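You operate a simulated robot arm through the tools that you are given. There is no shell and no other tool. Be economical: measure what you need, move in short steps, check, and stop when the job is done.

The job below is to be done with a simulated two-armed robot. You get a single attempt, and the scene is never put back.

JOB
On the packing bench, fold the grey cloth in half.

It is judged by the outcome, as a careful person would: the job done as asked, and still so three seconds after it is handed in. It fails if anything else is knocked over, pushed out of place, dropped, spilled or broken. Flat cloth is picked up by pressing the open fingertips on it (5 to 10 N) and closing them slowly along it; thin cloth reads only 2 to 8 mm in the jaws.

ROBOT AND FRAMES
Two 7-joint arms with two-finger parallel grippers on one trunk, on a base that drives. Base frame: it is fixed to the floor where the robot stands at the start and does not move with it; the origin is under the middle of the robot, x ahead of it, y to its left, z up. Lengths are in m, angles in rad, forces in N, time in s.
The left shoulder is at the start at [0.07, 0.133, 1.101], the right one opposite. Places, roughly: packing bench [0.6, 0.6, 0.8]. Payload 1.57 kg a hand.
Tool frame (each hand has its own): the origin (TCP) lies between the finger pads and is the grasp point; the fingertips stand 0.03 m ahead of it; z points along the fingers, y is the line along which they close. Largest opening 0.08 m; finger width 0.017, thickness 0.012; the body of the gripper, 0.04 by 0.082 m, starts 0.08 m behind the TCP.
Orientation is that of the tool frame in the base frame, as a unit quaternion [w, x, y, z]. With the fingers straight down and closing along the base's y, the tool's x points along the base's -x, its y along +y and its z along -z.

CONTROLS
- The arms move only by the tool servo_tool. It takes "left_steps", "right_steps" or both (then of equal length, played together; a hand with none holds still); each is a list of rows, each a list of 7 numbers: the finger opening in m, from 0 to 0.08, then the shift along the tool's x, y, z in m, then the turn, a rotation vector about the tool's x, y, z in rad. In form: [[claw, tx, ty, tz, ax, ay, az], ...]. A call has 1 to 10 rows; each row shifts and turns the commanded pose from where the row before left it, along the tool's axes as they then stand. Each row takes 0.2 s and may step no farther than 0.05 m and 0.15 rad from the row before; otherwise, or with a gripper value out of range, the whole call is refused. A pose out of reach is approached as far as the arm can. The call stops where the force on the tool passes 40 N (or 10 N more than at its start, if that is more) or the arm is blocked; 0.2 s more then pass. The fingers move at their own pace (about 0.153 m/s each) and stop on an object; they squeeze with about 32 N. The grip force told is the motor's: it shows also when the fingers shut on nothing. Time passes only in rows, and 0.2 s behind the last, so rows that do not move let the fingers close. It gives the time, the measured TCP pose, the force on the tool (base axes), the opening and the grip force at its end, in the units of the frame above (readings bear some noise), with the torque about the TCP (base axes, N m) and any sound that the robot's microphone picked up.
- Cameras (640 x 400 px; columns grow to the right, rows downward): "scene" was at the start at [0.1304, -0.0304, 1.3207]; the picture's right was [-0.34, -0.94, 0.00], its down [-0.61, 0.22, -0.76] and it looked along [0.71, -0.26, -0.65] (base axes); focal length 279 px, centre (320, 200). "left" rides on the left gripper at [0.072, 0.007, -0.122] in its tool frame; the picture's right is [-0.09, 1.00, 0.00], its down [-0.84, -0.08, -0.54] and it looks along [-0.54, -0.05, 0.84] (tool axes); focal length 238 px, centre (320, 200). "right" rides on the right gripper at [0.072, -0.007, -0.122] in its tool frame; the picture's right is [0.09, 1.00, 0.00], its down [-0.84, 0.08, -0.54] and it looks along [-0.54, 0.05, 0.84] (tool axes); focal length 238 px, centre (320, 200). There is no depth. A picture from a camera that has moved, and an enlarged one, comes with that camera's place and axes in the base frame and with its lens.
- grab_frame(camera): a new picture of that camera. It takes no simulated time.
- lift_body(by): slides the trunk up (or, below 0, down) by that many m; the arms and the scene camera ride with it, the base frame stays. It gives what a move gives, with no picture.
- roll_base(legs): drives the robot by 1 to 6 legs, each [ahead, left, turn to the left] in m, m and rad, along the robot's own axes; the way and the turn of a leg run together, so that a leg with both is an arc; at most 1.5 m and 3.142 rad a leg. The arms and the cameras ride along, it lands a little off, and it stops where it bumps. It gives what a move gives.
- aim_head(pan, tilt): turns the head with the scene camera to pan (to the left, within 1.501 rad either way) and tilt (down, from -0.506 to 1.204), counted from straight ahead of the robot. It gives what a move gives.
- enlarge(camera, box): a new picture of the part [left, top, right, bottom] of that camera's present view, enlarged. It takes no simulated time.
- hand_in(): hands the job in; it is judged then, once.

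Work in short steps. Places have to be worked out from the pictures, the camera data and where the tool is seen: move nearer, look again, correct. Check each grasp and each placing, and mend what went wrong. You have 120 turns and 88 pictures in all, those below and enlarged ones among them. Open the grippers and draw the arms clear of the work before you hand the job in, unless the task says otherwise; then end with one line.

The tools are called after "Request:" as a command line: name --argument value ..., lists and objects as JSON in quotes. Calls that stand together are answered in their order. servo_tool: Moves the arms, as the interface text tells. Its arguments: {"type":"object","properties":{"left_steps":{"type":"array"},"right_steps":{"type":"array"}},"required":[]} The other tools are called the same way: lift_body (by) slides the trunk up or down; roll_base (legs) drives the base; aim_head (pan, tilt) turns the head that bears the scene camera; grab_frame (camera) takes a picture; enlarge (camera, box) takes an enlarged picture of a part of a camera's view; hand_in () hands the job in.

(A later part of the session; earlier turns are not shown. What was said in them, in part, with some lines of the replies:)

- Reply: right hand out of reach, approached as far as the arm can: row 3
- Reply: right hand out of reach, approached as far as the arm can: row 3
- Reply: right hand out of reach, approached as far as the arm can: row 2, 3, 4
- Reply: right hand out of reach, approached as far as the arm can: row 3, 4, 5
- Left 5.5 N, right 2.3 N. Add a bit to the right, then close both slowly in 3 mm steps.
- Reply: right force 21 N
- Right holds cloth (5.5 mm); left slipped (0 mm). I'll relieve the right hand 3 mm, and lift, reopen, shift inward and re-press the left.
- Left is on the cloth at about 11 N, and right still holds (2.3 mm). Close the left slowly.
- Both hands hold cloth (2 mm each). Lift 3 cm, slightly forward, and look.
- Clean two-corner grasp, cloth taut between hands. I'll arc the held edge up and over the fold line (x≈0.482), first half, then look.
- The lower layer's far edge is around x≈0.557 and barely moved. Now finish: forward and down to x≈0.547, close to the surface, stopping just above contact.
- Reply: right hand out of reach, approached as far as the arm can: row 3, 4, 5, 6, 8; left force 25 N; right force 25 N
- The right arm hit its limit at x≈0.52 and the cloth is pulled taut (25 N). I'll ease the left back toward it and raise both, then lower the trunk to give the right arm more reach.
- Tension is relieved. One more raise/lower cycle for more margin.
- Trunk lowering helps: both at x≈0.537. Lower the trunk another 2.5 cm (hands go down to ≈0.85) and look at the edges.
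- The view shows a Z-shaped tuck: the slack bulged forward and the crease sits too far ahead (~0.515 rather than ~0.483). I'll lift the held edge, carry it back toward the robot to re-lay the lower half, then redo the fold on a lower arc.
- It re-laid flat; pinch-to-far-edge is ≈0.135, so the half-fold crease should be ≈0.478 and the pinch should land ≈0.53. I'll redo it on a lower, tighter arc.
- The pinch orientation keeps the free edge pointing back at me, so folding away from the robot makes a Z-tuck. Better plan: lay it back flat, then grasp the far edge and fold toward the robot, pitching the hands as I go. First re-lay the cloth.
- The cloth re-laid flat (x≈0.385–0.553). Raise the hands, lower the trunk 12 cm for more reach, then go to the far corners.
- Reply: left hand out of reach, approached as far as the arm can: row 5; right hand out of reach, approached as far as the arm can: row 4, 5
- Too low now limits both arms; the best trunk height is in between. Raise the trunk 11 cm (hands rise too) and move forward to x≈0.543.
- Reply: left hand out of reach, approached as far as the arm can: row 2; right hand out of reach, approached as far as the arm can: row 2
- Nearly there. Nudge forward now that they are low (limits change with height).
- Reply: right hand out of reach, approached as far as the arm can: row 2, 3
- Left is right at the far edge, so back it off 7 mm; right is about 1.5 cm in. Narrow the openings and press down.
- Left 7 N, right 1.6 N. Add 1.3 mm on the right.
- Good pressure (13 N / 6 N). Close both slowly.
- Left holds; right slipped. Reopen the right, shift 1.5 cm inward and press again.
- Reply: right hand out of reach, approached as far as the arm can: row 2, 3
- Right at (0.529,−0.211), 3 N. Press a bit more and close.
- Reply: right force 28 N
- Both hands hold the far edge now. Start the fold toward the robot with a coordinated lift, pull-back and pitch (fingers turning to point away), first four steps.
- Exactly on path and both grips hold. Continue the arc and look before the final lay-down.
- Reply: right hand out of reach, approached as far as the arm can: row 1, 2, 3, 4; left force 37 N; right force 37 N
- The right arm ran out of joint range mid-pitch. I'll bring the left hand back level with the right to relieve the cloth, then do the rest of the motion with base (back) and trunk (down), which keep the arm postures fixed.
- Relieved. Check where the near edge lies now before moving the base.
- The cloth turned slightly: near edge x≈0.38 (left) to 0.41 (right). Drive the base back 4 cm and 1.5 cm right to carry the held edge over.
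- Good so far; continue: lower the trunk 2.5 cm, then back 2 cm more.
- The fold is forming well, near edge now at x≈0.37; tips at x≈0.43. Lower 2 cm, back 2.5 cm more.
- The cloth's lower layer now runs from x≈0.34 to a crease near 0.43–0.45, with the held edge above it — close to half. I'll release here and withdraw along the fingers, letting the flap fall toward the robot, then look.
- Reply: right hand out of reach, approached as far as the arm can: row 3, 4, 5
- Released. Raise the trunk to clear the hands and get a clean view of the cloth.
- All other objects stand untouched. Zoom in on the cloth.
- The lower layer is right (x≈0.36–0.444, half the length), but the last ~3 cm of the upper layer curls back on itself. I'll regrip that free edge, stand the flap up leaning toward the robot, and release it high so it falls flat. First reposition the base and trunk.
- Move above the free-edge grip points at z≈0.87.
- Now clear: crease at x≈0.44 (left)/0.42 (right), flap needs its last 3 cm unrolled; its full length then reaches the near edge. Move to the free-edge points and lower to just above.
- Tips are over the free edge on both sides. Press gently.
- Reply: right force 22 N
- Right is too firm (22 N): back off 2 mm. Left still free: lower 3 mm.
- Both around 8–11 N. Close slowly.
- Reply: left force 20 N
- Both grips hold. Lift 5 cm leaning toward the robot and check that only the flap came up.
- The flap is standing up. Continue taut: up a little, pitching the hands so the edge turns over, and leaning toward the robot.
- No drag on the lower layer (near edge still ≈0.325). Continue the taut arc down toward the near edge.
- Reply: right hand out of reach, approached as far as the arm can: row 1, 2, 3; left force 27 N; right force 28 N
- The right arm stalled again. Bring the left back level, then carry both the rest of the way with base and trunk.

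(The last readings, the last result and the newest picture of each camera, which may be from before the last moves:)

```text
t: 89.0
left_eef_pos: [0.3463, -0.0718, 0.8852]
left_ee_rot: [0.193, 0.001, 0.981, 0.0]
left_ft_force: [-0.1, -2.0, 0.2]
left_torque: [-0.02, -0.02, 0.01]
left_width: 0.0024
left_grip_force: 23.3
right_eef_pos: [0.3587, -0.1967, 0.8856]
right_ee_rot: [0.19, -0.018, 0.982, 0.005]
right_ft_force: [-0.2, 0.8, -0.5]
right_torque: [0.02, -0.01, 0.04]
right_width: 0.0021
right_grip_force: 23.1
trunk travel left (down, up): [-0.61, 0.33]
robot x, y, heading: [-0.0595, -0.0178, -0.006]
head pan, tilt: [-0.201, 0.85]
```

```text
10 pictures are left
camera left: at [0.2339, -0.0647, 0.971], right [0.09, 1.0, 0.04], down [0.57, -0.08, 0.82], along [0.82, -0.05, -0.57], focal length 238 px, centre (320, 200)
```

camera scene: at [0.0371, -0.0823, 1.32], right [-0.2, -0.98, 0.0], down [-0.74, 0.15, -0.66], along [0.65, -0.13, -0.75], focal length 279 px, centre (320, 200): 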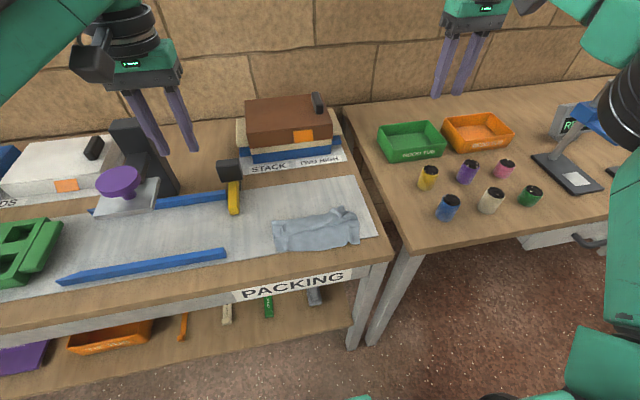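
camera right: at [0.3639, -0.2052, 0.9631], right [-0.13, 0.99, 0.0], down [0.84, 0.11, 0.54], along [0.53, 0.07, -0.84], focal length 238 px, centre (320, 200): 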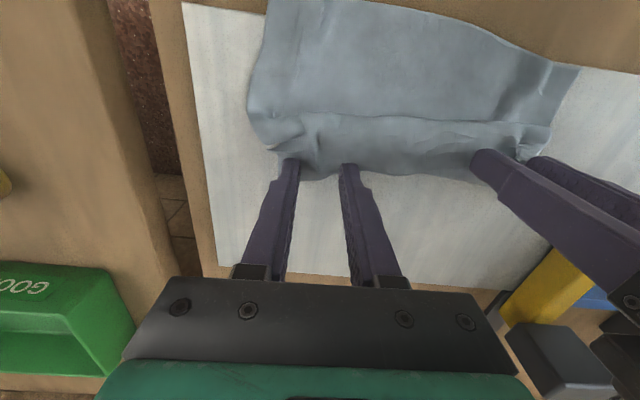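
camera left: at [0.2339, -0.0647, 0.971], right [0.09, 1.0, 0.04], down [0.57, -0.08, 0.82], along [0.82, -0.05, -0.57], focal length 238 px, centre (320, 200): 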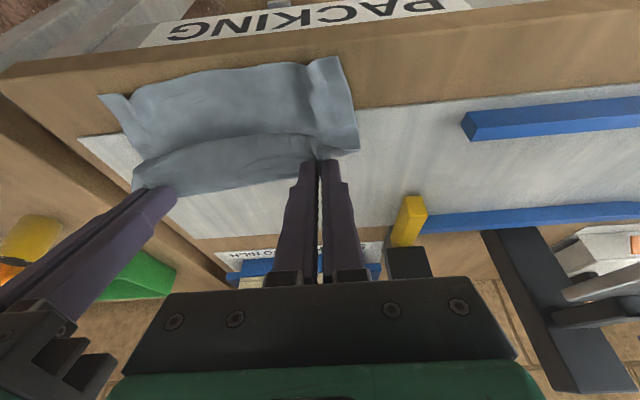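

The lower layer is being dragged toward the bench edge (near edge ≈0.31), so no more pulling. The flap stands leaning toward me; I'll draw it taut (up 1.2 cm) and release so it falls over toward the near edge.

Request:
lift_body --by 0.012

Request:
servo_tool --left_steps '[[0.08, 0, 0, 0, 0, 0, 0], [0.08, 0, 0, 0, 0, 0, 0], [0.08, 0, 0, 0, 0, 0, 0], [0.08, 0, 0, -0.02, 0, 0, 0], [0.08, 0, 0, -0.03, 0, 0, 0]]' --right_steps '[[0.08, 0, 0, 0, 0, 0, 0], [0.08, 0, 0, 0, 0, 0, 0], [0.08, 0, 0, 0, 0, 0, 0], [0.08, 0, 0, -0.02, 0, 0, 0], [0.08, 0, 0, -0.03, 0, 0, 0]]'

Request:
lift_body --by 0.12

Request:
enlarge --camera "left" --box '[60, 20, 420, 240]'

```text
t: 89.6
left_eef_pos: [0.346, -0.0708, 0.897]
left_ee_rot: [0.193, 0.0, 0.981, 0.0]
left_ft_force: [0.0, -1.0, 0.3]
left_torque: [-0.07, -0.07, 0.0]
left_width: 0.0024
left_grip_force: 24.0
right_eef_pos: [0.36, -0.1975, 0.8972]
right_ee_rot: [0.191, -0.018, 0.981, 0.005]
right_ft_force: [-0.6, 1.4, 0.3]
right_torque: [0.04, -0.01, 0.01]
right_width: 0.0024
right_grip_force: 23.1
trunk travel left (down, up): [-0.622, 0.318]
robot x, y, heading: [-0.0575, -0.0207, 0.001]
head pan, tilt: [-0.201, 0.85]
```

```text
t: 90.8
left_eef_pos: [0.3249, -0.0714, 0.943]
left_ee_rot: [0.194, 0.002, 0.981, -0.001]
left_ft_force: [-0.3, -0.3, -0.3]
left_torque: [0.03, -0.04, 0.04]
left_width: 0.0798
left_grip_force: 0.0
right_eef_pos: [0.3415, -0.2, 0.9448]
right_ee_rot: [0.19, -0.018, 0.982, 0.007]
right_ft_force: [0.5, 0.4, 0.1]
right_torque: [0.04, 0.0, 0.02]
right_width: 0.0797
right_grip_force: 0.0
trunk travel left (down, up): [-0.622, 0.318]
robot x, y, heading: [-0.0554, -0.025, -0.0]
head pan, tilt: [-0.201, 0.85]
```

```text
t: 92.3
left_eef_pos: [0.3273, -0.0721, 1.0622]
left_ee_rot: [0.193, 0.001, 0.981, 0.0]
left_ft_force: [-0.1, 0.4, 0.2]
left_torque: [0.03, 0.01, 0.02]
left_width: 0.08
left_grip_force: 0.2
right_eef_pos: [0.3419, -0.1983, 1.0638]
right_ee_rot: [0.189, -0.018, 0.982, 0.005]
right_ft_force: [-0.2, -0.9, 0.1]
right_torque: [-0.03, -0.01, -0.01]
right_width: 0.0798
right_grip_force: 0.1
trunk travel left (down, up): [-0.742, 0.198]
robot x, y, heading: [-0.0574, -0.0217, -0.002]
head pan, tilt: [-0.201, 0.85]
```

```text
1.78 times, centred on (240, 130) of left
camera zoom: at [0.2148, -0.0645, 1.1476], right [0.09, 1.0, 0.04], down [0.57, -0.08, 0.82], along [0.82, -0.05, -0.57], focal length 424 px, centre (462, 324)
```

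zoom: 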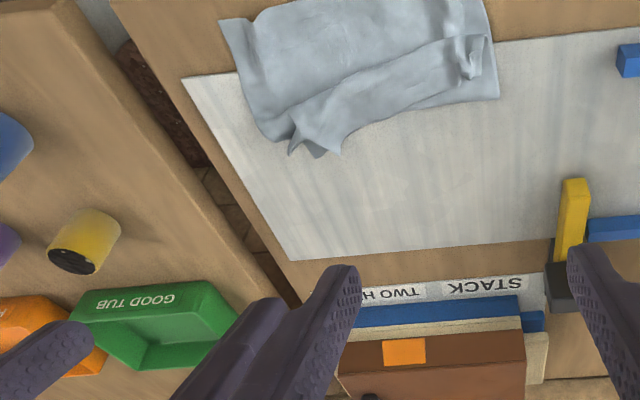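

Same result: the last strip still curls over the top (its free edge faces away). The pinch direction must be turned more. The cloth is close now, so the left hand can grip the free edge pitched the other way (fingers toward the robot) and rotate ~95° through the move. First park the right hand, shift the base right, and pitch the left.

Request:
servo_tool --left_steps '[[0.03, -0.01, 0, -0.005, 0, 0.14, 0], [0.03, -0.01, 0, -0.005, 0, 0.14, 0], [0.03, -0.01, 0, 0, 0, 0.14, 0], [0.03, -0.01, 0, 0, 0, 0.14, 0], [0.03, -0.01, 0, 0, 0, 0.14, 0], [0.03, 0, 0, 0, 0, 0.14, 0], [0.03, 0, 0, 0, 0, 0.14, 0], [0.03, 0, 0, 0, 0, 0.12, 0]]' --right_steps '[[0.03, -0.01, -0.03, -0.02, 0, 0.13, 0], [0.03, -0.01, -0.03, -0.02, 0, 0.13, 0], [0.03, 0, -0.03, -0.01, 0, 0.12, 0], [0.03, 0, -0.03, 0, 0, 0, 0], [0.03, 0, -0.03, 0, 0, 0, 0], [0.03, 0, -0.03, 0, 0, 0, 0], [0.03, 0, 0, 0, 0, 0, 0], [0.03, 0, 0, 0, 0, 0, 0]]'

Request:
roll_base --legs '[[0.03, -0.09, 0]]'

```text
t: 94.1
left_eef_pos: [0.3713, -0.0698, 1.0767]
left_ee_rot: [-0.257, 0.0, 0.967, 0.0]
left_ft_force: [-0.5, 1.1, 0.0]
left_torque: [0.02, -0.01, 0.03]
left_width: 0.0301
left_grip_force: 0.0
left hand out of reach, approached as far as the arm can: row 7, 8
right_eef_pos: [0.3529, -0.3797, 1.1196]
right_ee_rot: [0.0, -0.018, 1.0, 0.001]
right_ft_force: [-0.1, 0.5, -0.8]
right_torque: [-0.01, -0.01, -0.03]
right_width: 0.0303
right_grip_force: 0.0
trunk travel left (down, up): [-0.742, 0.198]
robot x, y, heading: [-0.0565, -0.0185, -0.002]
head pan, tilt: [-0.201, 0.85]
```

```text
t: 95.2
left_eef_pos: [0.3998, -0.1612, 1.077]
left_ee_rot: [-0.257, 0.001, 0.966, -0.001]
left_ft_force: [-1.2, 0.2, -1.0]
left_torque: [0.0, 0.0, -0.02]
left_width: 0.0298
left_grip_force: 0.1
right_eef_pos: [0.3819, -0.4696, 1.1212]
right_ee_rot: [0.0, -0.018, 1.0, -0.001]
right_ft_force: [-0.2, -0.5, -0.2]
right_torque: [-0.02, 0.04, 0.01]
right_width: 0.03
right_grip_force: 0.1
trunk travel left (down, up): [-0.742, 0.198]
robot x, y, heading: [-0.0255, -0.1141, 0.003]
head pan, tilt: [-0.201, 0.85]
```

Left reached +0.52 rad pitch, giving ~80° of total rotation. Lower the trunk and bring the left tip above the mid free edge.

Request:
lift_body --by -0.12

Request:
servo_tool --left_steps '[[0.03, -0.01, 0.006, 0.0174, 0, 0, 0], [0.03, -0.01, 0.006, 0.0174, 0, 0, 0], [0.03, -0.01, 0.006, 0.0174, 0, 0, 0], [0.03, -0.01, 0.006, 0.0174, 0, 0, 0], [0.03, 0, 0, 0, 0, 0, 0]]'

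Request:
grab_frame --camera "left"

Request:
enlarge --camera "scene" --box '[180, 170, 400, 310]'

```text
t: 96.7
left_eef_pos: [0.4015, -0.1635, 0.9563]
left_ee_rot: [-0.257, 0.001, 0.966, 0.0]
left_ft_force: [-0.4, 0.0, 0.8]
left_torque: [-0.01, 0.0, -0.01]
left_width: 0.03
left_grip_force: 0.1
right_eef_pos: [0.3803, -0.471, 0.9999]
right_ee_rot: [0.0, -0.018, 1.0, 0.001]
right_ft_force: [0.1, -0.1, 0.3]
right_torque: [0.04, 0.02, -0.02]
right_width: 0.0302
right_grip_force: 0.1
trunk travel left (down, up): [-0.622, 0.318]
robot x, y, heading: [-0.0304, -0.1133, 0.001]
head pan, tilt: [-0.201, 0.85]
```

```text
t: 97.9
left_eef_pos: [0.402, -0.1371, 0.8761]
left_ee_rot: [-0.257, 0.001, 0.966, 0.0]
left_ft_force: [0.2, 1.2, 0.3]
left_torque: [0.0, -0.01, 0.05]
left_width: 0.0299
left_grip_force: 0.0
right_eef_pos: [0.3817, -0.4723, 0.9993]
right_ee_rot: [0.001, -0.018, 1.0, 0.001]
right_ft_force: [0.2, -1.2, -0.2]
right_torque: [0.0, 0.01, 0.02]
right_width: 0.03
right_grip_force: 0.0
trunk travel left (down, up): [-0.622, 0.318]
robot x, y, heading: [-0.0304, -0.1121, 0.002]
head pan, tilt: [-0.201, 0.85]
```

```text
8 pictures are left
camera left: at [0.4004, -0.1317, 1.0173], right [0.08, 1.0, -0.05], down [1.0, -0.08, 0.06], along [0.05, -0.05, -1.0], focal length 238 px, centre (320, 200)
```

left: 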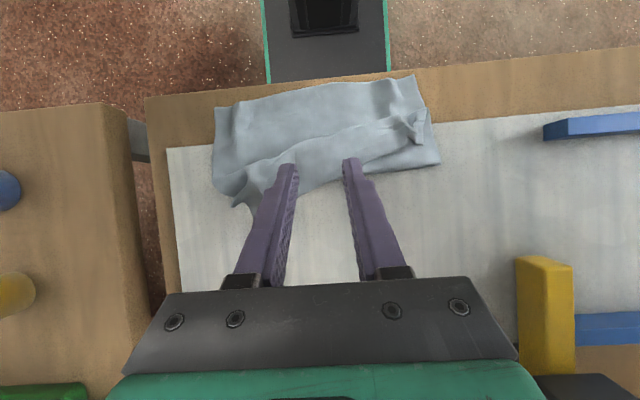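

```text
2.86 times, centred on (290, 240) of scene
camera zoom: at [0.0987, -0.1295, 1.256], right [-0.2, -0.98, 0.0], down [-0.74, 0.15, -0.66], along [0.65, -0.13, -0.75], focal length 798 px, centre (406, 86)
```

zoom: 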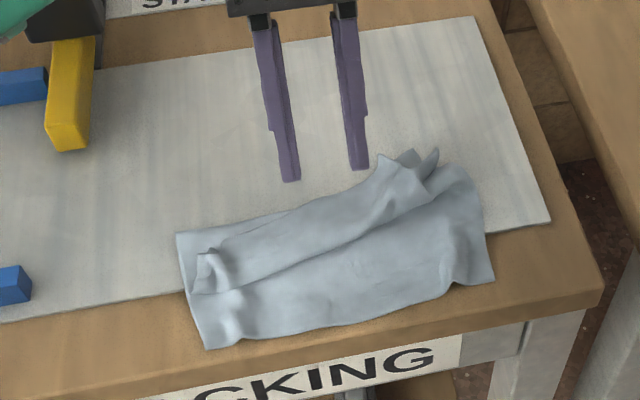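

The tips are right above the mid free edge (edge x≈0.396). Lower to near contact.

Request:
servo_tool --left_steps '[[0.028, -0.006, 0, 0.0104, 0, 0, 0], [0.028, -0.006, 0, 0.0104, 0, 0, 0], [0.028, -0.004, 0, 0.007, 0, 0, 0], [0.028, 0, 0, 0, 0, 0, 0]]'

Request:
servo_tool --left_steps '[[0.028, -0.001, 0, 0.00174, 0, 0, 0], [0.028, 0, 0, 0, 0, 0, 0]]'

```text
t: 98.9
left_eef_pos: [0.4029, -0.1388, 0.8451]
left_ee_rot: [-0.257, 0.001, 0.966, 0.0]
left_ft_force: [0.0, -0.3, 0.3]
left_torque: [-0.03, -0.01, 0.02]
left_width: 0.0281
left_grip_force: 0.1
right_eef_pos: [0.3818, -0.4718, 0.9994]
right_ee_rot: [0.001, -0.018, 1.0, 0.001]
right_ft_force: [-0.4, -0.1, -1.0]
right_torque: [0.01, -0.01, 0.01]
right_width: 0.03
right_grip_force: 0.1
trunk travel left (down, up): [-0.622, 0.318]
robot x, y, heading: [-0.0274, -0.1058, -0.007]
head pan, tilt: [-0.201, 0.85]
```

```text
t: 99.5
left_eef_pos: [0.4016, -0.1382, 0.842]
left_ee_rot: [-0.257, 0.001, 0.966, 0.0]
left_ft_force: [0.6, -0.7, 0.5]
left_torque: [-0.01, 0.05, 0.03]
left_width: 0.0281
left_grip_force: 0.1
right_eef_pos: [0.3824, -0.4713, 1.0007]
right_ee_rot: [0.001, -0.018, 1.0, 0.0]
right_ft_force: [-0.7, 0.3, -0.2]
right_torque: [0.0, -0.01, -0.02]
right_width: 0.0301
right_grip_force: 0.0
trunk travel left (down, up): [-0.622, 0.318]
robot x, y, heading: [-0.0267, -0.1127, -0.003]
head pan, tilt: [-0.201, 0.85]
```

No contact yet at z=0.842; continue in 1–2 mm steps.

Request:
servo_tool --left_steps '[[0.028, -0.001, 0, 0.00174, 0, 0, 0], [0.028, -0.0005, 0, 0.00087, 0, 0, 0], [0.028, 0, 0, 0, 0, 0, 0]]'

```text
t: 100.3
left_eef_pos: [0.4008, -0.1398, 0.84]
left_ee_rot: [-0.257, 0.0, 0.966, 0.0]
left_ft_force: [0.5, 0.4, 0.1]
left_torque: [0.01, -0.03, 0.01]
left_width: 0.0278
left_grip_force: 0.0
right_eef_pos: [0.3812, -0.4717, 1.0006]
right_ee_rot: [0.002, -0.018, 1.0, 0.001]
right_ft_force: [-0.3, 0.4, -0.8]
right_torque: [0.0, 0.01, 0.0]
right_width: 0.0299
right_grip_force: 0.0
trunk travel left (down, up): [-0.622, 0.318]
robot x, y, heading: [-0.0277, -0.1112, -0.003]
head pan, tilt: [-0.201, 0.85]
```

Request:
servo_tool --left_steps '[[0.028, -0.001, 0, 0.00174, 0, 0, 0], [0.028, -0.0007, 0, 0.0012, 0, 0, 0], [0.028, 0, 0, 0, 0, 0, 0]]'

```text
t: 101.1
left_eef_pos: [0.4018, -0.139, 0.8363]
left_ee_rot: [-0.257, 0.001, 0.966, -0.001]
left_ft_force: [-0.5, -0.6, 2.6]
left_torque: [-0.05, 0.03, -0.02]
left_width: 0.0285
left_grip_force: 0.1
right_eef_pos: [0.3819, -0.4715, 0.9997]
right_ee_rot: [0.001, -0.018, 1.0, 0.001]
right_ft_force: [-0.1, 0.2, -0.6]
right_torque: [-0.01, 0.0, 0.03]
right_width: 0.0302
right_grip_force: 0.0
trunk travel left (down, up): [-0.622, 0.318]
robot x, y, heading: [-0.0242, -0.1129, -0.005]
head pan, tilt: [-0.201, 0.85]
```

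Contact at 2.6 N. Press ~1.5 mm more, then close slowly.

Request:
servo_tool --left_steps '[[0.028, -0.0008, 0, 0.0014, 0, 0, 0], [0.0245, 0, 0, 0, 0, 0, 0], [0.021, 0, 0, 0, 0, 0, 0], [0.0175, 0, 0, 0, 0, 0, 0], [0.014, 0, 0, 0, 0, 0, 0], [0.0105, 0, 0, 0, 0, 0, 0], [0.007, 0, 0, 0, 0, 0, 0], [0.0035, 0, 0, 0, 0, 0, 0], [0, 0, 0, 0, 0, 0, 0], [0, 0, 0, 0, 0, 0, 0]]'

```text
t: 103.3
left_eef_pos: [0.4005, -0.1389, 0.8361]
left_ee_rot: [-0.257, 0.001, 0.967, 0.0]
left_ft_force: [1.8, -2.4, 20.0]
left_torque: [-0.15, 0.12, 0.05]
left_width: 0.0019
left_grip_force: 23.4
right_eef_pos: [0.3798, -0.4717, 1.0004]
right_ee_rot: [0.001, -0.017, 1.0, 0.001]
right_ft_force: [-0.4, 0.3, -0.9]
right_torque: [-0.02, 0.01, 0.05]
right_width: 0.0298
right_grip_force: 0.1
trunk travel left (down, up): [-0.622, 0.318]
robot x, y, heading: [-0.031, -0.1132, -0.006]
head pan, tilt: [-0.201, 0.85]
```

Grip holds (1.9 mm). Lift the flap nearly straight up while starting to rotate, then bring the base back 2 cm.

Request:
servo_tool --left_steps '[[0, 0.0165, 0, -0.0224, 0, -0.12, 0], [0, 0.0145, 0, -0.0214, 0, -0.14, 0], [0, 0.0126, 0, -0.012, 0, -0.14, 0], [0, 0, 0, 0, 0, 0, 0]]'

Request:
grab_frame --camera "left"

```text
t: 104.3
left_eef_pos: [0.3847, -0.1358, 0.9034]
left_ee_rot: [-0.059, 0.001, 0.998, 0.001]
left_ft_force: [-0.5, 0.5, -0.1]
left_torque: [-0.03, 0.04, 0.01]
left_width: 0.002
left_grip_force: 23.7
right_eef_pos: [0.3809, -0.4704, 1.0003]
right_ee_rot: [0.0, -0.019, 1.0, 0.002]
right_ft_force: [0.1, -0.6, 0.2]
right_torque: [-0.01, -0.03, 0.0]
right_width: 0.03
right_grip_force: 0.1
trunk travel left (down, up): [-0.622, 0.318]
robot x, y, heading: [-0.0268, -0.111, -0.002]
head pan, tilt: [-0.201, 0.85]
```

```text
6 pictures are left
camera left: at [0.3286, -0.1296, 1.0329], right [0.09, 1.0, -0.01], down [0.9, -0.08, 0.44], along [0.44, -0.05, -0.9], focal length 238 px, centre (320, 200)
```

left: 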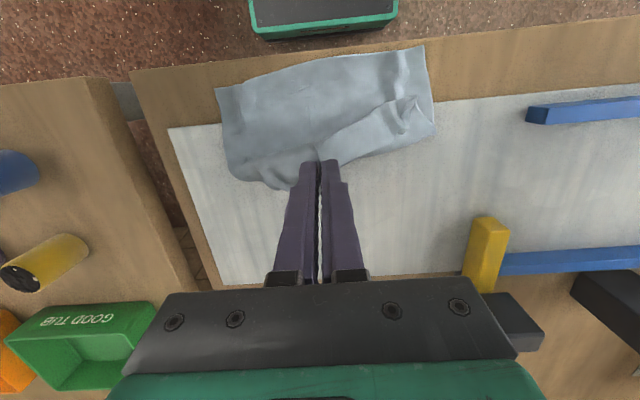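

Nothing slid. Base back 2 cm, then rotate further while lowering toward the robot side.

Request:
roll_base --legs '[[-0.02, 0, 0]]'

Request:
servo_tool --left_steps '[[0, 0.0067, 0, 0.0043, 0, -0.14, 0], [0, 0.0093, 0, 0.0052, 0, -0.14, 0], [0, 0.0103, 0, 0.0064, 0, -0.14, 0], [0, 0.0102, 0, 0.0131, 0, -0.14, 0]]'

Request:
grab_frame --camera "left"

```text
t: 105.1
left_eef_pos: [0.366, -0.1361, 0.902]
left_ee_rot: [-0.062, 0.001, 0.998, 0.0]
left_ft_force: [0.5, 1.2, -0.3]
left_torque: [0.0, -0.01, 0.05]
left_width: 0.002
left_grip_force: 23.5
right_eef_pos: [0.3639, -0.4717, 0.9989]
right_ee_rot: [-0.001, -0.018, 1.0, 0.002]
right_ft_force: [0.1, 0.1, -0.2]
right_torque: [-0.03, 0.05, -0.02]
right_width: 0.03
right_grip_force: 0.1
trunk travel left (down, up): [-0.622, 0.318]
robot x, y, heading: [-0.0481, -0.1091, -0.006]
head pan, tilt: [-0.201, 0.85]
```

```text
t: 106.1
left_eef_pos: [0.3338, -0.1367, 0.8702]
left_ee_rot: [0.218, 0.001, 0.976, -0.001]
left_ft_force: [-0.3, 0.3, 0.4]
left_torque: [-0.01, -0.02, 0.02]
left_width: 0.0019
left_grip_force: 23.4
right_eef_pos: [0.3623, -0.4714, 0.9999]
right_ee_rot: [0.001, -0.019, 1.0, 0.001]
right_ft_force: [0.1, -0.1, -0.1]
right_torque: [0.0, -0.02, 0.0]
right_width: 0.0298
right_grip_force: 0.0
trunk travel left (down, up): [-0.622, 0.318]
robot x, y, heading: [-0.048, -0.111, -0.003]
head pan, tilt: [-0.201, 0.85]
```

```text
5 pictures are left
camera left: at [0.2168, -0.1298, 0.9501], right [0.08, 1.0, 0.04], down [0.53, -0.08, 0.85], along [0.85, -0.05, -0.53], focal length 238 px, centre (320, 200)
```

left: 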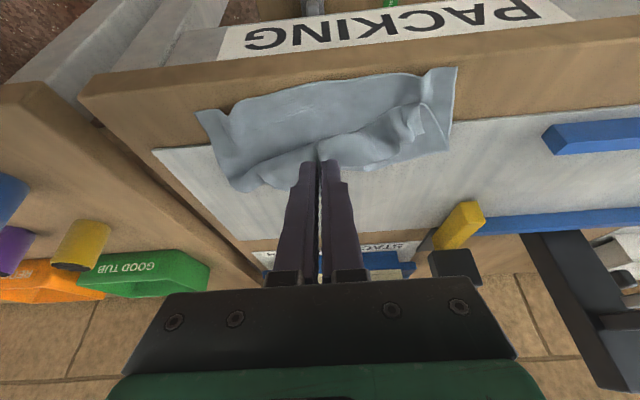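

The bottom hasn't moved and the flap is following. Base back 1.5 cm, then finish rotating and lowering onto the near edge.

Request:
roll_base --legs '[[-0.015, 0, 0]]'

Request:
servo_tool --left_steps '[[0, 0.0077, 0, 0.0042, 0, -0.14, 0], [0, 0.0103, 0, 0.0058, 0, -0.14, 0], [0, 0.0103, 0, 0.0029, 0, -0.14, 0], [0, 0, 0, 0, 0, 0, 0]]'

Request:
enlarge --camera "left" --box '[160, 40, 480, 240]'

```text
t: 106.9
left_eef_pos: [0.32, -0.1369, 0.8698]
left_ee_rot: [0.217, 0.0, 0.976, 0.0]
left_ft_force: [-0.3, 0.2, -0.5]
left_torque: [0.01, 0.02, 0.01]
left_width: 0.0019
left_grip_force: 23.5
right_eef_pos: [0.3486, -0.4715, 0.9984]
right_ee_rot: [-0.001, -0.017, 1.0, 0.001]
right_ft_force: [0.0, 0.2, 0.6]
right_torque: [0.01, 0.02, -0.01]
right_width: 0.0302
right_grip_force: 0.1
trunk travel left (down, up): [-0.622, 0.318]
robot x, y, heading: [-0.066, -0.1116, -0.001]
head pan, tilt: [-0.201, 0.85]
```

```text
t: 107.9
left_eef_pos: [0.3012, -0.1378, 0.8421]
left_ee_rot: [0.417, 0.001, 0.909, -0.001]
left_ft_force: [-0.8, 0.6, -0.8]
left_torque: [-0.03, 0.03, -0.03]
left_width: 0.0021
left_grip_force: 24.1
right_eef_pos: [0.3469, -0.4709, 0.9999]
right_ee_rot: [-0.001, -0.018, 1.0, 0.001]
right_ft_force: [0.1, -0.5, 0.6]
right_torque: [0.03, 0.01, 0.02]
right_width: 0.0299
right_grip_force: 0.0
trunk travel left (down, up): [-0.622, 0.318]
robot x, y, heading: [-0.0637, -0.1099, -0.003]
head pan, tilt: [-0.201, 0.85]
```

```text
2.00 times, centred on (320, 140) of left
camera zoom: at [0.1635, -0.131, 0.8671], right [0.06, 1.0, 0.07], down [0.13, -0.08, 0.99], along [0.99, -0.05, -0.14], focal length 477 px, centre (320, 320)
```

zoom: 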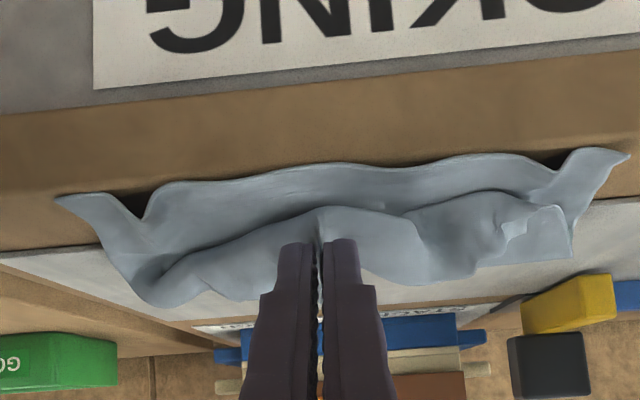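

The held edge is now over the near edge. Turn a bit further (to ~1.1 rad), nudge 8 mm toward the edge, release, and draw straight back along the fingers.

Request:
servo_tool --left_steps '[[0, 0.0045, 0, 0.0007, 0, -0.14, 0], [0, 0.0042, 0, 0.0002, 0, -0.14, 0], [0, 0.0033, 0, -0.0073, 0, 0, 0], [0, 0, 0, 0, 0, 0, 0], [0.015, 0, 0, 0, 0, 0, 0], [0.04, 0, 0, 0, 0, 0, 0], [0.04, 0, 0, 0, 0, 0, 0], [0.04, 0, 0, -0.02, 0, 0, 0], [0.04, 0, 0, -0.03, 0, 0, 0], [0.04, -0.01, 0, -0.03, 0, 0, 0]]'

Request:
lift_body --by 0.12

Request:
enlarge --camera "left" --box '[60, 0, 580, 325]'

```text
t: 110.0
left_eef_pos: [0.2898, -0.0628, 0.8549]
left_ee_rot: [0.558, -0.059, 0.816, 0.138]
left_ft_force: [0.2, -0.7, -0.6]
left_torque: [-0.04, 0.02, 0.0]
left_width: 0.0398
left_grip_force: 0.0
right_eef_pos: [0.346, -0.4718, 1.0002]
right_ee_rot: [0.001, -0.018, 1.0, 0.0]
right_ft_force: [-0.4, -0.8, 0.0]
right_torque: [0.0, -0.01, 0.0]
right_width: 0.0303
right_grip_force: 0.1
trunk travel left (down, up): [-0.622, 0.318]
robot x, y, heading: [-0.0624, -0.1111, -0.004]
head pan, tilt: [-0.201, 0.85]
stopped in row 10 (left hand): the arm was blocked; the commanded pose is now the measured one
```

```text
t: 111.5
left_eef_pos: [0.2888, -0.0621, 0.975]
left_ee_rot: [0.557, -0.059, 0.817, 0.139]
left_ft_force: [0.3, -0.2, -0.2]
left_torque: [-0.01, 0.0, 0.01]
left_width: 0.04
left_grip_force: 0.2
right_eef_pos: [0.3465, -0.4724, 1.1184]
right_ee_rot: [0.001, -0.017, 1.0, 0.001]
right_ft_force: [-0.6, 0.4, -0.3]
right_torque: [-0.01, -0.02, 0.02]
right_width: 0.03
right_grip_force: 0.1
trunk travel left (down, up): [-0.742, 0.198]
robot x, y, heading: [-0.0623, -0.1127, -0.0]
head pan, tilt: [-0.201, 0.85]
```

```text
1.23 times, centred on (320, 162) of left
camera zoom: at [0.1519, -0.0873, 0.9505], right [-0.21, 0.95, 0.25], down [-0.16, -0.28, 0.95], along [0.96, 0.16, 0.21], focal length 293 px, centre (320, 246)
```

zoom: 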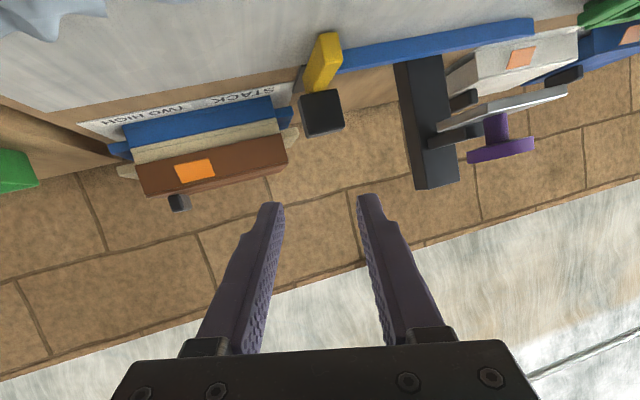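

The arm was blocked against its limit while withdrawing, after release. Move the left hand away to the left and look with the head camera.

Request:
servo_tool --left_steps '[[0.04, -0.02, 0.04, 0, 0, 0.1, 0], [0.04, -0.02, 0.04, 0, 0, 0.14, 0], [0.04, -0.02, 0.04, 0, 0, 0.14, 0], [0.04, -0.02, 0.04, 0, 0, 0.14, 0], [0.04, -0.02, 0.03, 0, 0, 0.14, 0], [0.04, 0, 0, 0, 0, 0.14, 0], [0.04, 0, 0, 0, 0, 0.14, 0]]'

Request:
enlarge --camera "scene" --box '[200, 150, 440, 300]'

```text
t: 112.3
left_eef_pos: [0.2764, 0.154, 1.0039]
left_ee_rot: [0.354, -0.121, 0.859, 0.351]
left_ft_force: [-0.9, 0.4, 0.3]
left_torque: [0.02, 0.01, 0.01]
left_width: 0.0399
left_grip_force: 0.0
left hand out of reach, approached as far as the arm can: row 3
right_eef_pos: [0.3465, -0.4721, 1.1196]
right_ee_rot: [0.002, -0.017, 1.0, 0.001]
right_ft_force: [-0.6, -0.5, -0.2]
right_torque: [-0.02, 0.03, -0.01]
right_width: 0.0298
right_grip_force: 0.1
trunk travel left (down, up): [-0.742, 0.198]
robot x, y, heading: [-0.063, -0.1158, -0.002]
head pan, tilt: [-0.201, 0.85]
stopped in row 3 (left hand): the arm was blocked; the commanded pose is now the measured one
```

```text
2.67 times, centred on (320, 225) of scene
camera zoom: at [0.0628, -0.1297, 1.3761], right [-0.2, -0.98, 0.0], down [-0.73, 0.15, -0.66], along [0.65, -0.13, -0.75], focal length 745 px, centre (320, 133)
```

zoom: 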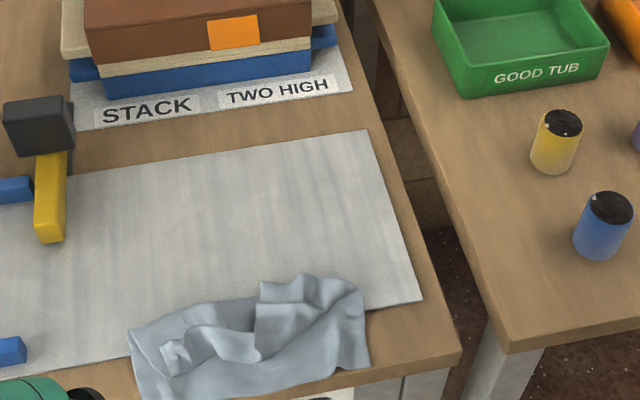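

The mid-left of the flap came over, but the right third still stands back. I'll repeat the manoeuvre there with the left hand. First restore the left wrist to the pitched-forward posture, clear of everything.

Request:
servo_tool --left_steps '[[0.03, 0, 0, 0, 0.064, 0.117, 0.043], [0.03, 0, 0, 0, 0.064, 0.117, 0.043], [0.03, 0, 0, 0, 0.064, 0.117, 0.043], [0.03, 0, 0, 0, 0.064, 0.117, 0.043], [0.03, 0, 0, 0, 0.064, 0.117, 0.043], [0.03, 0, 0, 0, 0.064, 0.117, 0.043], [0.03, 0, 0, 0, 0.064, 0.117, 0.043], [0.03, 0, 0, 0, 0.064, 0.117, 0.043]]'

```text
t: 112.9
left_eef_pos: [0.2775, 0.1748, 1.013]
left_ee_rot: [0.273, -0.062, 0.88, 0.384]
left_ft_force: [0.3, 0.2, 0.9]
left_torque: [0.0, 0.01, 0.03]
left_width: 0.0301
left_grip_force: 0.0
right_eef_pos: [0.3479, -0.4709, 1.1204]
right_ee_rot: [0.0, -0.018, 1.0, 0.001]
right_ft_force: [0.9, 1.0, -0.3]
right_torque: [0.0, 0.0, -0.01]
right_width: 0.03
right_grip_force: 0.0
trunk travel left (down, up): [-0.742, 0.198]
robot x, y, heading: [-0.0648, -0.1107, -0.002]
head pan, tilt: [-0.201, 0.85]
stopped in row 2 (left hand): the arm was blocked; the commanded pose is now the measured one
```

Blocked near its own body; move the hand forward and up first, then rotate.

Request:
servo_tool --left_steps '[[0.03, -0.0411, 0.0097, -0.0037, 0, 0, 0], [0.03, -0.0411, 0.0097, -0.0037, 0, 0, 0], [0.03, -0.0411, 0.0097, -0.0037, 0, 0, 0], [0.03, -0.0411, 0.0097, -0.0037, 0, 0, 0]]'

```text
t: 113.6
left_eef_pos: [0.3331, 0.2043, 1.0879]
left_ee_rot: [0.258, -0.054, 0.845, 0.466]
left_ft_force: [0.1, 0.2, 0.7]
left_torque: [-0.01, -0.04, -0.03]
left_width: 0.0299
left_grip_force: 0.0
right_eef_pos: [0.3472, -0.4707, 1.1196]
right_ee_rot: [0.0, -0.017, 1.0, 0.002]
right_ft_force: [0.0, -0.9, 0.6]
right_torque: [0.0, 0.04, 0.02]
right_width: 0.0299
right_grip_force: 0.0
trunk travel left (down, up): [-0.742, 0.198]
robot x, y, heading: [-0.0621, -0.1116, -0.002]
head pan, tilt: [-0.201, 0.85]
stopped in row 3 (left hand): the arm was blocked; the commanded pose is now the measured one
```

Try rotating to straight-down in smaller increments with a small forward/up shift.

Request:
servo_tool --left_steps '[[0.03, -0.012, 0, -0.005, 0.07, 0.038, 0.008], [0.03, -0.012, 0, -0.005, 0.07, 0.038, 0.008], [0.03, -0.012, 0, -0.005, 0.07, 0.038, 0.008], [0.03, -0.012, 0, -0.005, 0.07, 0.038, 0.008], [0.03, -0.012, 0, -0.005, 0.07, 0.038, 0.008], [0.03, 0, 0, 0, 0.07, 0.038, 0.008], [0.03, 0, 0, 0, 0.07, 0.038, 0.008], [0.03, 0, 0, 0, 0.07, 0.038, 0.008]]'

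```text
t: 115.4
left_eef_pos: [0.4023, 0.2123, 1.1146]
left_ee_rot: [0.119, -0.024, 0.971, 0.209]
left_ft_force: [-0.2, -0.5, 0.1]
left_torque: [-0.03, -0.01, -0.01]
left_width: 0.0295
left_grip_force: 0.1
left hand out of reach, approached as far as the arm can: row 6, 7, 8
right_eef_pos: [0.3475, -0.4719, 1.119]
right_ee_rot: [0.001, -0.017, 1.0, 0.001]
right_ft_force: [0.2, 0.8, -0.6]
right_torque: [0.02, 0.01, -0.03]
right_width: 0.0298
right_grip_force: 0.0
trunk travel left (down, up): [-0.742, 0.198]
robot x, y, heading: [-0.0599, -0.1132, -0.001]
head pan, tilt: [-0.201, 0.85]
```

Recovered. Finish straightening while moving inward over the bench (high).

Request:
servo_tool --left_steps '[[0.03, 0, -0.03, 0, 0.105, 0.06, 0.012], [0.03, 0, -0.03, 0, 0.105, 0.06, 0.012], [0.03, 0, -0.04, 0, 0.105, 0.06, 0.012], [0.03, 0, -0.04, 0, 0.105, 0.06, 0.012], [0.03, 0, -0.04, 0, 0, 0, 0], [0.03, 0, -0.04, 0, 0, 0, 0]]'

```text
t: 116.8
left_eef_pos: [0.5054, 0.0662, 1.0702]
left_ee_rot: [-0.001, -0.001, 1.0, 0.002]
left_ft_force: [0.1, 0.1, -0.4]
left_torque: [0.07, -0.01, -0.03]
left_width: 0.0299
left_grip_force: 0.1
left hand out of reach, approached as far as the arm can: row 1, 2, 3, 4, 5, 6
right_eef_pos: [0.3468, -0.4719, 1.1188]
right_ee_rot: [0.001, -0.016, 1.0, 0.002]
right_ft_force: [-0.2, 0.2, 0.3]
right_torque: [0.04, 0.0, 0.01]
right_width: 0.0298
right_grip_force: 0.1
trunk travel left (down, up): [-0.742, 0.198]
robot x, y, heading: [-0.0585, -0.1125, -0.006]
head pan, tilt: [-0.201, 0.85]
```

Left is straight again. Move it inward and back, then pitch it forward, all at height.

Request:
servo_tool --left_steps '[[0.03, 0.025, -0.04, 0, 0, 0, 0], [0.03, 0.025, -0.04, 0, 0, 0, 0], [0.03, 0.025, -0.04, 0, 0, 0, 0], [0.03, 0.015, -0.04, 0, 0, 0.13, 0], [0.03, 0.01, -0.02, 0, 0, 0.13, 0], [0.03, 0, 0, 0, 0, 0.13, 0], [0.03, 0, 0, 0, 0, 0.13, 0]]'

Request:
roll_base --legs '[[0.03, -0.055, 0]]'

```text
t: 118.4
left_eef_pos: [0.4958, -0.0479, 1.0933]
left_ee_rot: [-0.049, 0.002, 0.999, -0.001]
left_ft_force: [-0.2, -0.1, 0.4]
left_torque: [0.0, 0.0, -0.01]
left_width: 0.0301
left_grip_force: 0.0
left hand out of reach, approached as far as the arm can: row 1, 2, 3, 4, 5, 6, 7
right_eef_pos: [0.347, -0.4723, 1.1197]
right_ee_rot: [0.0, -0.018, 1.0, 0.002]
right_ft_force: [0.4, 0.6, 0.1]
right_torque: [0.05, 0.01, 0.02]
right_width: 0.03
right_grip_force: 0.0
trunk travel left (down, up): [-0.742, 0.198]
robot x, y, heading: [-0.0637, -0.1129, -0.005]
head pan, tilt: [-0.201, 0.85]
```

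```text
t: 119.3
left_eef_pos: [0.5227, -0.0969, 1.0952]
left_ee_rot: [-0.048, 0.0, 0.999, -0.003]
left_ft_force: [-0.5, 0.4, 0.7]
left_torque: [-0.02, -0.04, -0.05]
left_width: 0.03
left_grip_force: 0.0
right_eef_pos: [0.3742, -0.521, 1.1217]
right_ee_rot: [0.001, -0.018, 1.0, -0.001]
right_ft_force: [0.1, -0.4, 0.3]
right_torque: [-0.01, -0.05, -0.02]
right_width: 0.0298
right_grip_force: 0.0
trunk travel left (down, up): [-0.742, 0.198]
robot x, y, heading: [-0.0366, -0.1688, -0.001]
head pan, tilt: [-0.201, 0.85]
```

The left arm now sits in a posture that can't retract, but the base can move it. The right part of the flap is standing, so I'll sweep it over toward the near edge with the open fingertips held ~2 cm above the surface, driving with the base. First lower behind the cloth.

Request:
lift_body --by -0.13

Request:
servo_tool --left_steps '[[0.07, 0, -0.034, 0, 0, -0.05, 0], [0.07, 0, -0.034, 0, 0, -0.046, 0], [0.07, 0, 0, 0.035, 0, 0, 0], [0.07, 0, 0, 0.035, 0, 0, 0], [0.07, 0, 0, 0.035, 0, 0, 0]]'

```text
t: 120.9
left_eef_pos: [0.525, -0.1006, 0.9639]
left_ee_rot: [-0.049, 0.001, 0.999, 0.0]
left_ft_force: [0.5, 0.4, 0.5]
left_torque: [-0.03, 0.0, -0.03]
left_width: 0.0299
left_grip_force: 0.1
right_eef_pos: [0.3765, -0.5261, 0.9902]
right_ee_rot: [0.001, -0.018, 1.0, 0.001]
right_ft_force: [-0.2, 0.7, 0.1]
right_torque: [0.0, 0.0, 0.0]
right_width: 0.03
right_grip_force: 0.1
trunk travel left (down, up): [-0.612, 0.328]
robot x, y, heading: [-0.0322, -0.165, -0.006]
head pan, tilt: [-0.201, 0.85]
```

```text
t: 122.1
left_eef_pos: [0.5236, -0.1681, 0.8594]
left_ee_rot: [0.0, 0.0, 1.0, 0.0]
left_ft_force: [0.0, 0.5, 0.5]
left_torque: [0.02, 0.01, -0.02]
left_width: 0.0701
left_grip_force: 0.1
right_eef_pos: [0.3764, -0.5258, 0.9891]
right_ee_rot: [0.001, -0.018, 1.0, 0.001]
right_ft_force: [-0.1, 0.3, -1.2]
right_torque: [-0.02, 0.04, 0.03]
right_width: 0.0298
right_grip_force: 0.1
trunk travel left (down, up): [-0.612, 0.328]
robot x, y, heading: [-0.0364, -0.1658, -0.009]
head pan, tilt: [-0.201, 0.85]
```

It can move freely here. Lower 7 mm and sweep toward the robot over the flap's rear, stopping at x≈0.35.

Request:
servo_tool --left_steps '[[0.07, 0.03, 0, 0.007, 0, 0, 0], [0.07, 0.03, 0, 0, 0, 0, 0], [0.07, 0.03, 0, 0, 0, 0, 0], [0.07, 0.02, 0, 0, 0, 0, 0], [0.07, 0.02, 0, -0.003, 0, 0, 0], [0.07, 0.02, 0, -0.003, 0, 0, 0], [0.07, 0.02, 0, -0.003, 0, 0, 0], [0.07, 0, 0, -0.03, 0, 0, 0], [0.07, 0, 0, -0.04, 0, 0, 0]]'

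```text
t: 124.1
left_eef_pos: [0.5148, -0.1709, 0.9284]
left_ee_rot: [0.0, -0.001, 1.0, 0.0]
left_ft_force: [-0.3, -0.5, 0.0]
left_torque: [0.04, -0.04, -0.01]
left_width: 0.0701
left_grip_force: 0.0
left hand out of reach, approached as far as the arm can: row 1, 2, 3, 4, 5, 6, 7
right_eef_pos: [0.3749, -0.5263, 0.9898]
right_ee_rot: [0.001, -0.018, 1.0, 0.002]
right_ft_force: [0.4, 0.3, -0.5]
right_torque: [-0.03, 0.0, -0.02]
right_width: 0.0302
right_grip_force: 0.1
trunk travel left (down, up): [-0.612, 0.328]
robot x, y, heading: [-0.0324, -0.1643, -0.004]
head pan, tilt: [-0.201, 0.85]
```

The arm can't retract, so use the base: lower, drive back to just behind the flap, then sweep.

Request:
servo_tool --left_steps '[[0.07, 0, 0, 0.04, 0, 0, 0], [0.07, 0, 0, 0.036, 0, 0, 0], [0.07, 0, 0, 0, 0, 0, 0]]'

Request:
roll_base --legs '[[-0.1, 0, 0]]'

Request:
roll_base --legs '[[-0.06, 0, 0]]'

Request:
lift_body --by 0.12

Request:
roll_base --legs '[[0.06, 0, 0]]'

Request:
grab_frame --camera "left"

```text
t: 124.9
left_eef_pos: [0.5153, -0.1721, 0.8507]
left_ee_rot: [0.001, -0.001, 1.0, -0.001]
left_ft_force: [0.4, 0.9, -0.3]
left_torque: [0.0, -0.02, 0.02]
left_width: 0.0701
left_grip_force: 0.0
right_eef_pos: [0.3768, -0.526, 0.9899]
right_ee_rot: [0.001, -0.018, 1.0, 0.0]
right_ft_force: [0.7, 0.2, 0.1]
right_torque: [0.01, -0.02, 0.0]
right_width: 0.0298
right_grip_force: 0.1
trunk travel left (down, up): [-0.612, 0.328]
robot x, y, heading: [-0.0328, -0.1648, -0.006]
head pan, tilt: [-0.201, 0.85]
```

```text
t: 126.1
left_eef_pos: [0.4167, -0.1717, 0.852]
left_ee_rot: [0.0, 0.0, 1.0, -0.001]
left_ft_force: [-0.3, 0.5, -0.2]
left_torque: [0.02, 0.0, -0.01]
left_width: 0.0699
left_grip_force: 0.0
right_eef_pos: [0.2788, -0.5247, 0.9897]
right_ee_rot: [0.002, -0.019, 1.0, 0.0]
right_ft_force: [0.3, -0.5, 0.2]
right_torque: [0.02, 0.02, 0.01]
right_width: 0.03
right_grip_force: 0.0
trunk travel left (down, up): [-0.612, 0.328]
robot x, y, heading: [-0.1311, -0.169, -0.004]
head pan, tilt: [-0.201, 0.85]
```

```text
t: 127.0
left_eef_pos: [0.3575, -0.1706, 0.8512]
left_ee_rot: [0.0, 0.0, 1.0, -0.001]
left_ft_force: [-0.6, 0.0, 0.1]
left_torque: [-0.02, 0.01, 0.03]
left_width: 0.0702
left_grip_force: 0.1
right_eef_pos: [0.2182, -0.5255, 0.9887]
right_ee_rot: [-0.001, -0.019, 1.0, 0.0]
right_ft_force: [-0.1, 1.2, 0.5]
right_torque: [0.0, -0.01, 0.0]
right_width: 0.0299
right_grip_force: 0.1
trunk travel left (down, up): [-0.612, 0.328]
robot x, y, heading: [-0.1907, -0.1661, -0.001]
head pan, tilt: [-0.201, 0.85]
```

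```text
t: 128.5
left_eef_pos: [0.357, -0.1705, 0.9714]
left_ee_rot: [-0.001, -0.001, 1.0, -0.001]
left_ft_force: [0.3, -0.1, 0.5]
left_torque: [0.0, 0.01, 0.01]
left_width: 0.07
left_grip_force: 0.0
right_eef_pos: [0.2178, -0.5262, 1.1091]
right_ee_rot: [0.001, -0.019, 1.0, 0.001]
right_ft_force: [0.3, 0.1, 0.3]
right_torque: [0.01, 0.01, -0.01]
right_width: 0.03
right_grip_force: 0.0
trunk travel left (down, up): [-0.732, 0.208]
robot x, y, heading: [-0.1921, -0.1685, -0.002]
head pan, tilt: [-0.201, 0.85]
```

```text
t: 129.5
left_eef_pos: [0.4145, -0.1715, 0.9735]
left_ee_rot: [0.002, 0.002, 1.0, -0.001]
left_ft_force: [-0.1, 0.5, -0.1]
left_torque: [0.03, -0.03, -0.02]
left_width: 0.0699
left_grip_force: 0.1
right_eef_pos: [0.2747, -0.5264, 1.1101]
right_ee_rot: [0.002, -0.018, 1.0, 0.001]
right_ft_force: [-1.1, -0.5, 0.5]
right_torque: [-0.02, -0.03, 0.02]
right_width: 0.0298
right_grip_force: 0.1
trunk travel left (down, up): [-0.732, 0.208]
robot x, y, heading: [-0.1314, -0.1653, -0.005]
head pan, tilt: [-0.201, 0.85]
```

```text
1 pictures are left
camera left: at [0.3417, -0.1657, 1.0953], right [0.1, 1.0, 0.0], down [0.83, -0.08, 0.54], along [0.54, -0.05, -0.84], focal length 238 px, centre (320, 200)
```

left: 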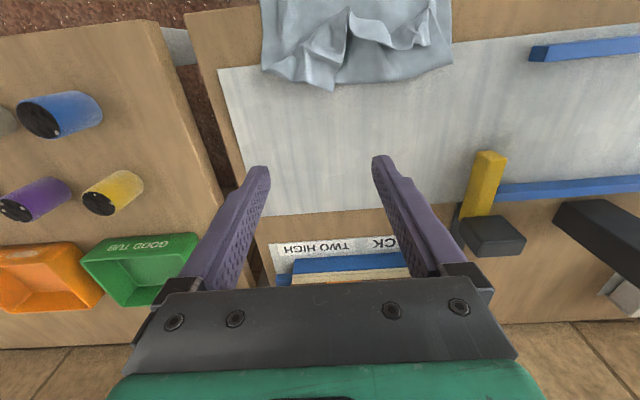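

One rear point at (0.384, −0.165) slipped between the fingers, and the cloth has crept toward the bench edge. I'll press both fingertips on it near the crease and draw it forward 5 cm with the base, which also stretches it straight.

Request:
roll_base --legs '[[-0.068, 0.015, 0]]'

Request:
lift_body --by -0.12

Request:
servo_tool --left_steps '[[0.08, 0, 0, 0.006, 0, 0, 0], [0.08, 0, 0, 0.004, 0, 0, 0], [0.08, 0, 0, 0.003, 0, 0, 0], [0.08, 0, 0, 0, 0, 0, 0]]'

```text
t: 130.5
left_eef_pos: [0.3511, -0.1566, 0.9706]
left_ee_rot: [-0.002, 0.001, 1.0, -0.001]
left_ft_force: [0.8, 0.1, 0.3]
left_torque: [0.01, -0.01, 0.01]
left_width: 0.0702
left_grip_force: 0.0
right_eef_pos: [0.2123, -0.5117, 1.1078]
right_ee_rot: [0.0, -0.018, 1.0, 0.002]
right_ft_force: [0.5, 0.8, -0.1]
right_torque: [0.0, 0.01, -0.02]
right_width: 0.0301
right_grip_force: 0.0
trunk travel left (down, up): [-0.732, 0.208]
robot x, y, heading: [-0.2019, -0.1517, -0.004]
head pan, tilt: [-0.201, 0.85]
```

```text
t: 132.0
left_eef_pos: [0.3484, -0.158, 0.8521]
left_ee_rot: [-0.001, 0.001, 1.0, -0.001]
left_ft_force: [-0.1, -0.7, -0.8]
left_torque: [0.0, -0.02, -0.03]
left_width: 0.0702
left_grip_force: 0.2
right_eef_pos: [0.2103, -0.5106, 0.9896]
right_ee_rot: [0.001, -0.018, 1.0, 0.001]
right_ft_force: [-0.1, -0.2, 0.2]
right_torque: [-0.05, 0.02, 0.03]
right_width: 0.0301
right_grip_force: 0.0
trunk travel left (down, up): [-0.612, 0.328]
robot x, y, heading: [-0.2027, -0.1501, -0.001]
head pan, tilt: [-0.201, 0.85]
```

```text
t: 133.0
left_eef_pos: [0.3497, -0.1568, 0.8399]
left_ee_rot: [0.0, 0.001, 1.0, -0.001]
left_ft_force: [-0.4, 0.5, 0.3]
left_torque: [0.03, -0.01, 0.0]
left_width: 0.0799
left_grip_force: 0.0
right_eef_pos: [0.2098, -0.5106, 0.9895]
right_ee_rot: [0.0, -0.019, 1.0, 0.002]
right_ft_force: [0.1, 0.0, 0.5]
right_torque: [0.0, 0.02, 0.0]
right_width: 0.0301
right_grip_force: 0.1
trunk travel left (down, up): [-0.612, 0.328]
robot x, y, heading: [-0.2, -0.1512, -0.007]
head pan, tilt: [-0.201, 0.85]
```

Request:
servo_tool --left_steps '[[0.08, 0, 0, 0.002, 0, 0, 0], [0.08, 0, 0, 0.002, 0, 0, 0], [0.08, 0, 0, 0.001, 0, 0, 0], [0.08, 0, 0, 0, 0, 0, 0]]'

```text
t: 134.0
left_eef_pos: [0.3477, -0.1568, 0.8364]
left_ee_rot: [0.003, 0.001, 1.0, -0.001]
left_ft_force: [1.2, -0.4, 17.3]
left_torque: [0.01, -0.18, 0.04]
left_width: 0.0796
left_grip_force: 0.1
right_eef_pos: [0.2075, -0.5104, 0.991]
right_ee_rot: [0.002, -0.018, 1.0, 0.001]
right_ft_force: [0.2, 0.7, -1.2]
right_torque: [-0.03, -0.02, 0.02]
right_width: 0.0303
right_grip_force: 0.1
trunk travel left (down, up): [-0.612, 0.328]
robot x, y, heading: [-0.203, -0.1511, -0.004]
head pan, tilt: [-0.201, 0.85]
```

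Firm contact (17 N). Drag forward 6 cm, lift, go behind it, close the fingers, lower to ~8 mm and sweep the rear point over onto the fold.

Request:
roll_base --legs '[[0.06, 0, 0]]'

Request:
servo_tool --left_steps '[[0.08, 0, 0, -0.02, 0, 0, 0], [0.08, 0, 0, -0.04, 0, 0, 0], [0.0, 0, -0.008, -0.02, 0, 0, 0], [0.0, 0, 0, 0, 0, 0, 0], [0.0, 0, 0, 0, 0, 0, 0]]'

Request:
roll_base --legs '[[0.09, 0, 0]]'

Request:
servo_tool --left_steps '[[0.0, 0, 0, 0.04, 0, 0, 0], [0.0, 0, 0, 0.03, 0, 0, 0], [0.0, 0, 0, 0, 0, 0, 0]]'

```text
t: 135.0
left_eef_pos: [0.4076, -0.1567, 0.8365]
left_ee_rot: [0.001, 0.0, 1.0, 0.0]
left_ft_force: [-1.5, 0.0, 26.9]
left_torque: [0.92, 0.12, 0.04]
left_width: 0.0799
left_grip_force: 0.1
right_eef_pos: [0.267, -0.5118, 0.99]
right_ee_rot: [0.002, -0.018, 1.0, 0.001]
right_ft_force: [0.6, 0.3, -0.4]
right_torque: [-0.01, 0.01, -0.05]
right_width: 0.03
right_grip_force: 0.1
trunk travel left (down, up): [-0.612, 0.328]
robot x, y, heading: [-0.1402, -0.1484, -0.002]
head pan, tilt: [-0.201, 0.85]
```

```text
t: 136.2
left_eef_pos: [0.4093, -0.1645, 0.9144]
left_ee_rot: [0.0, 0.001, 1.0, -0.001]
left_ft_force: [0.0, -1.3, -0.2]
left_torque: [0.0, 0.02, 0.02]
left_width: 0.0
left_grip_force: 21.1
right_eef_pos: [0.2705, -0.5092, 0.9886]
right_ee_rot: [0.001, -0.018, 1.0, 0.001]
right_ft_force: [0.9, -0.3, 0.6]
right_torque: [0.01, -0.01, -0.01]
right_width: 0.0302
right_grip_force: 0.0
trunk travel left (down, up): [-0.612, 0.328]
robot x, y, heading: [-0.1372, -0.1499, -0.003]
head pan, tilt: [-0.201, 0.85]
```

```text
t: 137.3
left_eef_pos: [0.4979, -0.162, 0.9148]
left_ee_rot: [0.0, 0.0, 1.0, -0.001]
left_ft_force: [0.1, 0.2, -0.6]
left_torque: [0.0, -0.01, 0.0]
left_width: 0.0
left_grip_force: 21.9
right_eef_pos: [0.3601, -0.5094, 0.99]
right_ee_rot: [0.001, -0.02, 1.0, 0.001]
right_ft_force: [0.2, 1.2, 0.3]
right_torque: [-0.02, -0.01, -0.03]
right_width: 0.0298
right_grip_force: 0.0
trunk travel left (down, up): [-0.612, 0.328]
robot x, y, heading: [-0.0512, -0.1513, -0.001]
head pan, tilt: [-0.201, 0.85]
```

```text
t: 138.1
left_eef_pos: [0.4986, -0.1625, 0.846]
left_ee_rot: [0.0, 0.0, 1.0, 0.0]
left_ft_force: [-0.4, -0.2, -0.1]
left_torque: [0.02, 0.01, -0.01]
left_width: 0.0
left_grip_force: 20.8
right_eef_pos: [0.3603, -0.5099, 0.99]
right_ee_rot: [0.0, -0.02, 1.0, 0.001]
right_ft_force: [0.2, -0.1, 0.3]
right_torque: [0.02, 0.01, 0.0]
right_width: 0.0296
right_grip_force: 0.1
trunk travel left (down, up): [-0.612, 0.328]
robot x, y, heading: [-0.0492, -0.1515, -0.003]
head pan, tilt: [-0.201, 0.85]
```

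Sweep back 10 cm, then lift and clear.

Request:
roll_base --legs '[[-0.105, 0, 0]]'

Request:
servo_tool --left_steps '[[0.0, 0, 0, -0.04, 0, 0, 0], [0.03, 0, 0, -0.05, 0, 0, 0], [0.03, 0, 0, -0.05, 0, 0, 0], [0.03, 0, 0.04, -0.03, 0, 0, 0], [0.03, 0, 0.04, 0, 0, 0, 0], [0.03, 0, 0.04, 0, 0, 0, 0], [0.03, 0, 0.04, 0, 0, 0, 0], [0.03, 0, 0.04, 0, 0, 0, 0]]'

Request:
enlarge --camera "scene" --box '[200, 130, 460, 290]'

```text
t: 139.3
left_eef_pos: [0.3941, -0.1625, 0.8469]
left_ee_rot: [0.0, 0.002, 1.0, -0.001]
left_ft_force: [-1.0, -0.3, 0.2]
left_torque: [-0.02, 0.01, 0.0]
left_width: 0.0002
left_grip_force: 21.4
right_eef_pos: [0.2543, -0.5109, 0.99]
right_ee_rot: [0.001, -0.019, 1.0, 0.001]
right_ft_force: [1.0, 0.7, -1.0]
right_torque: [0.01, -0.01, -0.01]
right_width: 0.0298
right_grip_force: 0.0
trunk travel left (down, up): [-0.612, 0.328]
robot x, y, heading: [-0.1555, -0.1479, 0.001]
head pan, tilt: [-0.201, 0.85]
```

```text
t: 141.1
left_eef_pos: [0.3926, 0.0402, 1.0173]
left_ee_rot: [-0.001, 0.001, 1.0, -0.001]
left_ft_force: [0.1, -0.1, 0.1]
left_torque: [0.0, 0.01, -0.02]
left_width: 0.0301
left_grip_force: 0.1
right_eef_pos: [0.2548, -0.5095, 0.9899]
right_ee_rot: [0.0, -0.018, 1.0, 0.0]
right_ft_force: [-0.4, -0.1, -0.2]
right_torque: [-0.02, 0.01, 0.04]
right_width: 0.0301
right_grip_force: 0.1
trunk travel left (down, up): [-0.612, 0.328]
robot x, y, heading: [-0.1524, -0.1497, -0.003]
head pan, tilt: [-0.201, 0.85]
```

```text
2.46 times, centred on (330, 210) of scene
camera zoom: at [-0.0289, -0.1671, 1.246], right [-0.2, -0.98, 0.0], down [-0.74, 0.15, -0.66], along [0.65, -0.13, -0.75], focal length 688 px, centre (295, 175)
```

zoom: 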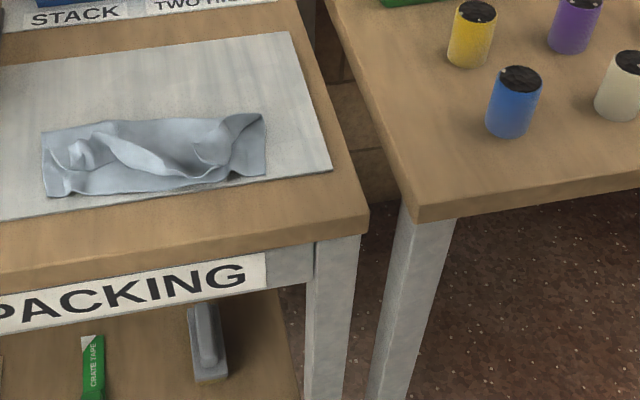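

The last picture shows the cloth on the board at about half its length (x≈0.36–0.445, full width). The upper layer is still rumpled. Everything else stands where it was, and both hands are open and clear. I have no pictures left to guide further smoothing, so I hand it in rather than risk blind moves.

Request:
hand_in

```text
The job is handed in.
```

I folded the grey cloth over to about half its size on the packing bench without disturbing anything else, but the fold is not neat: the top layer is rumpled, and its edge doesn't line up cleanly with the edge below.
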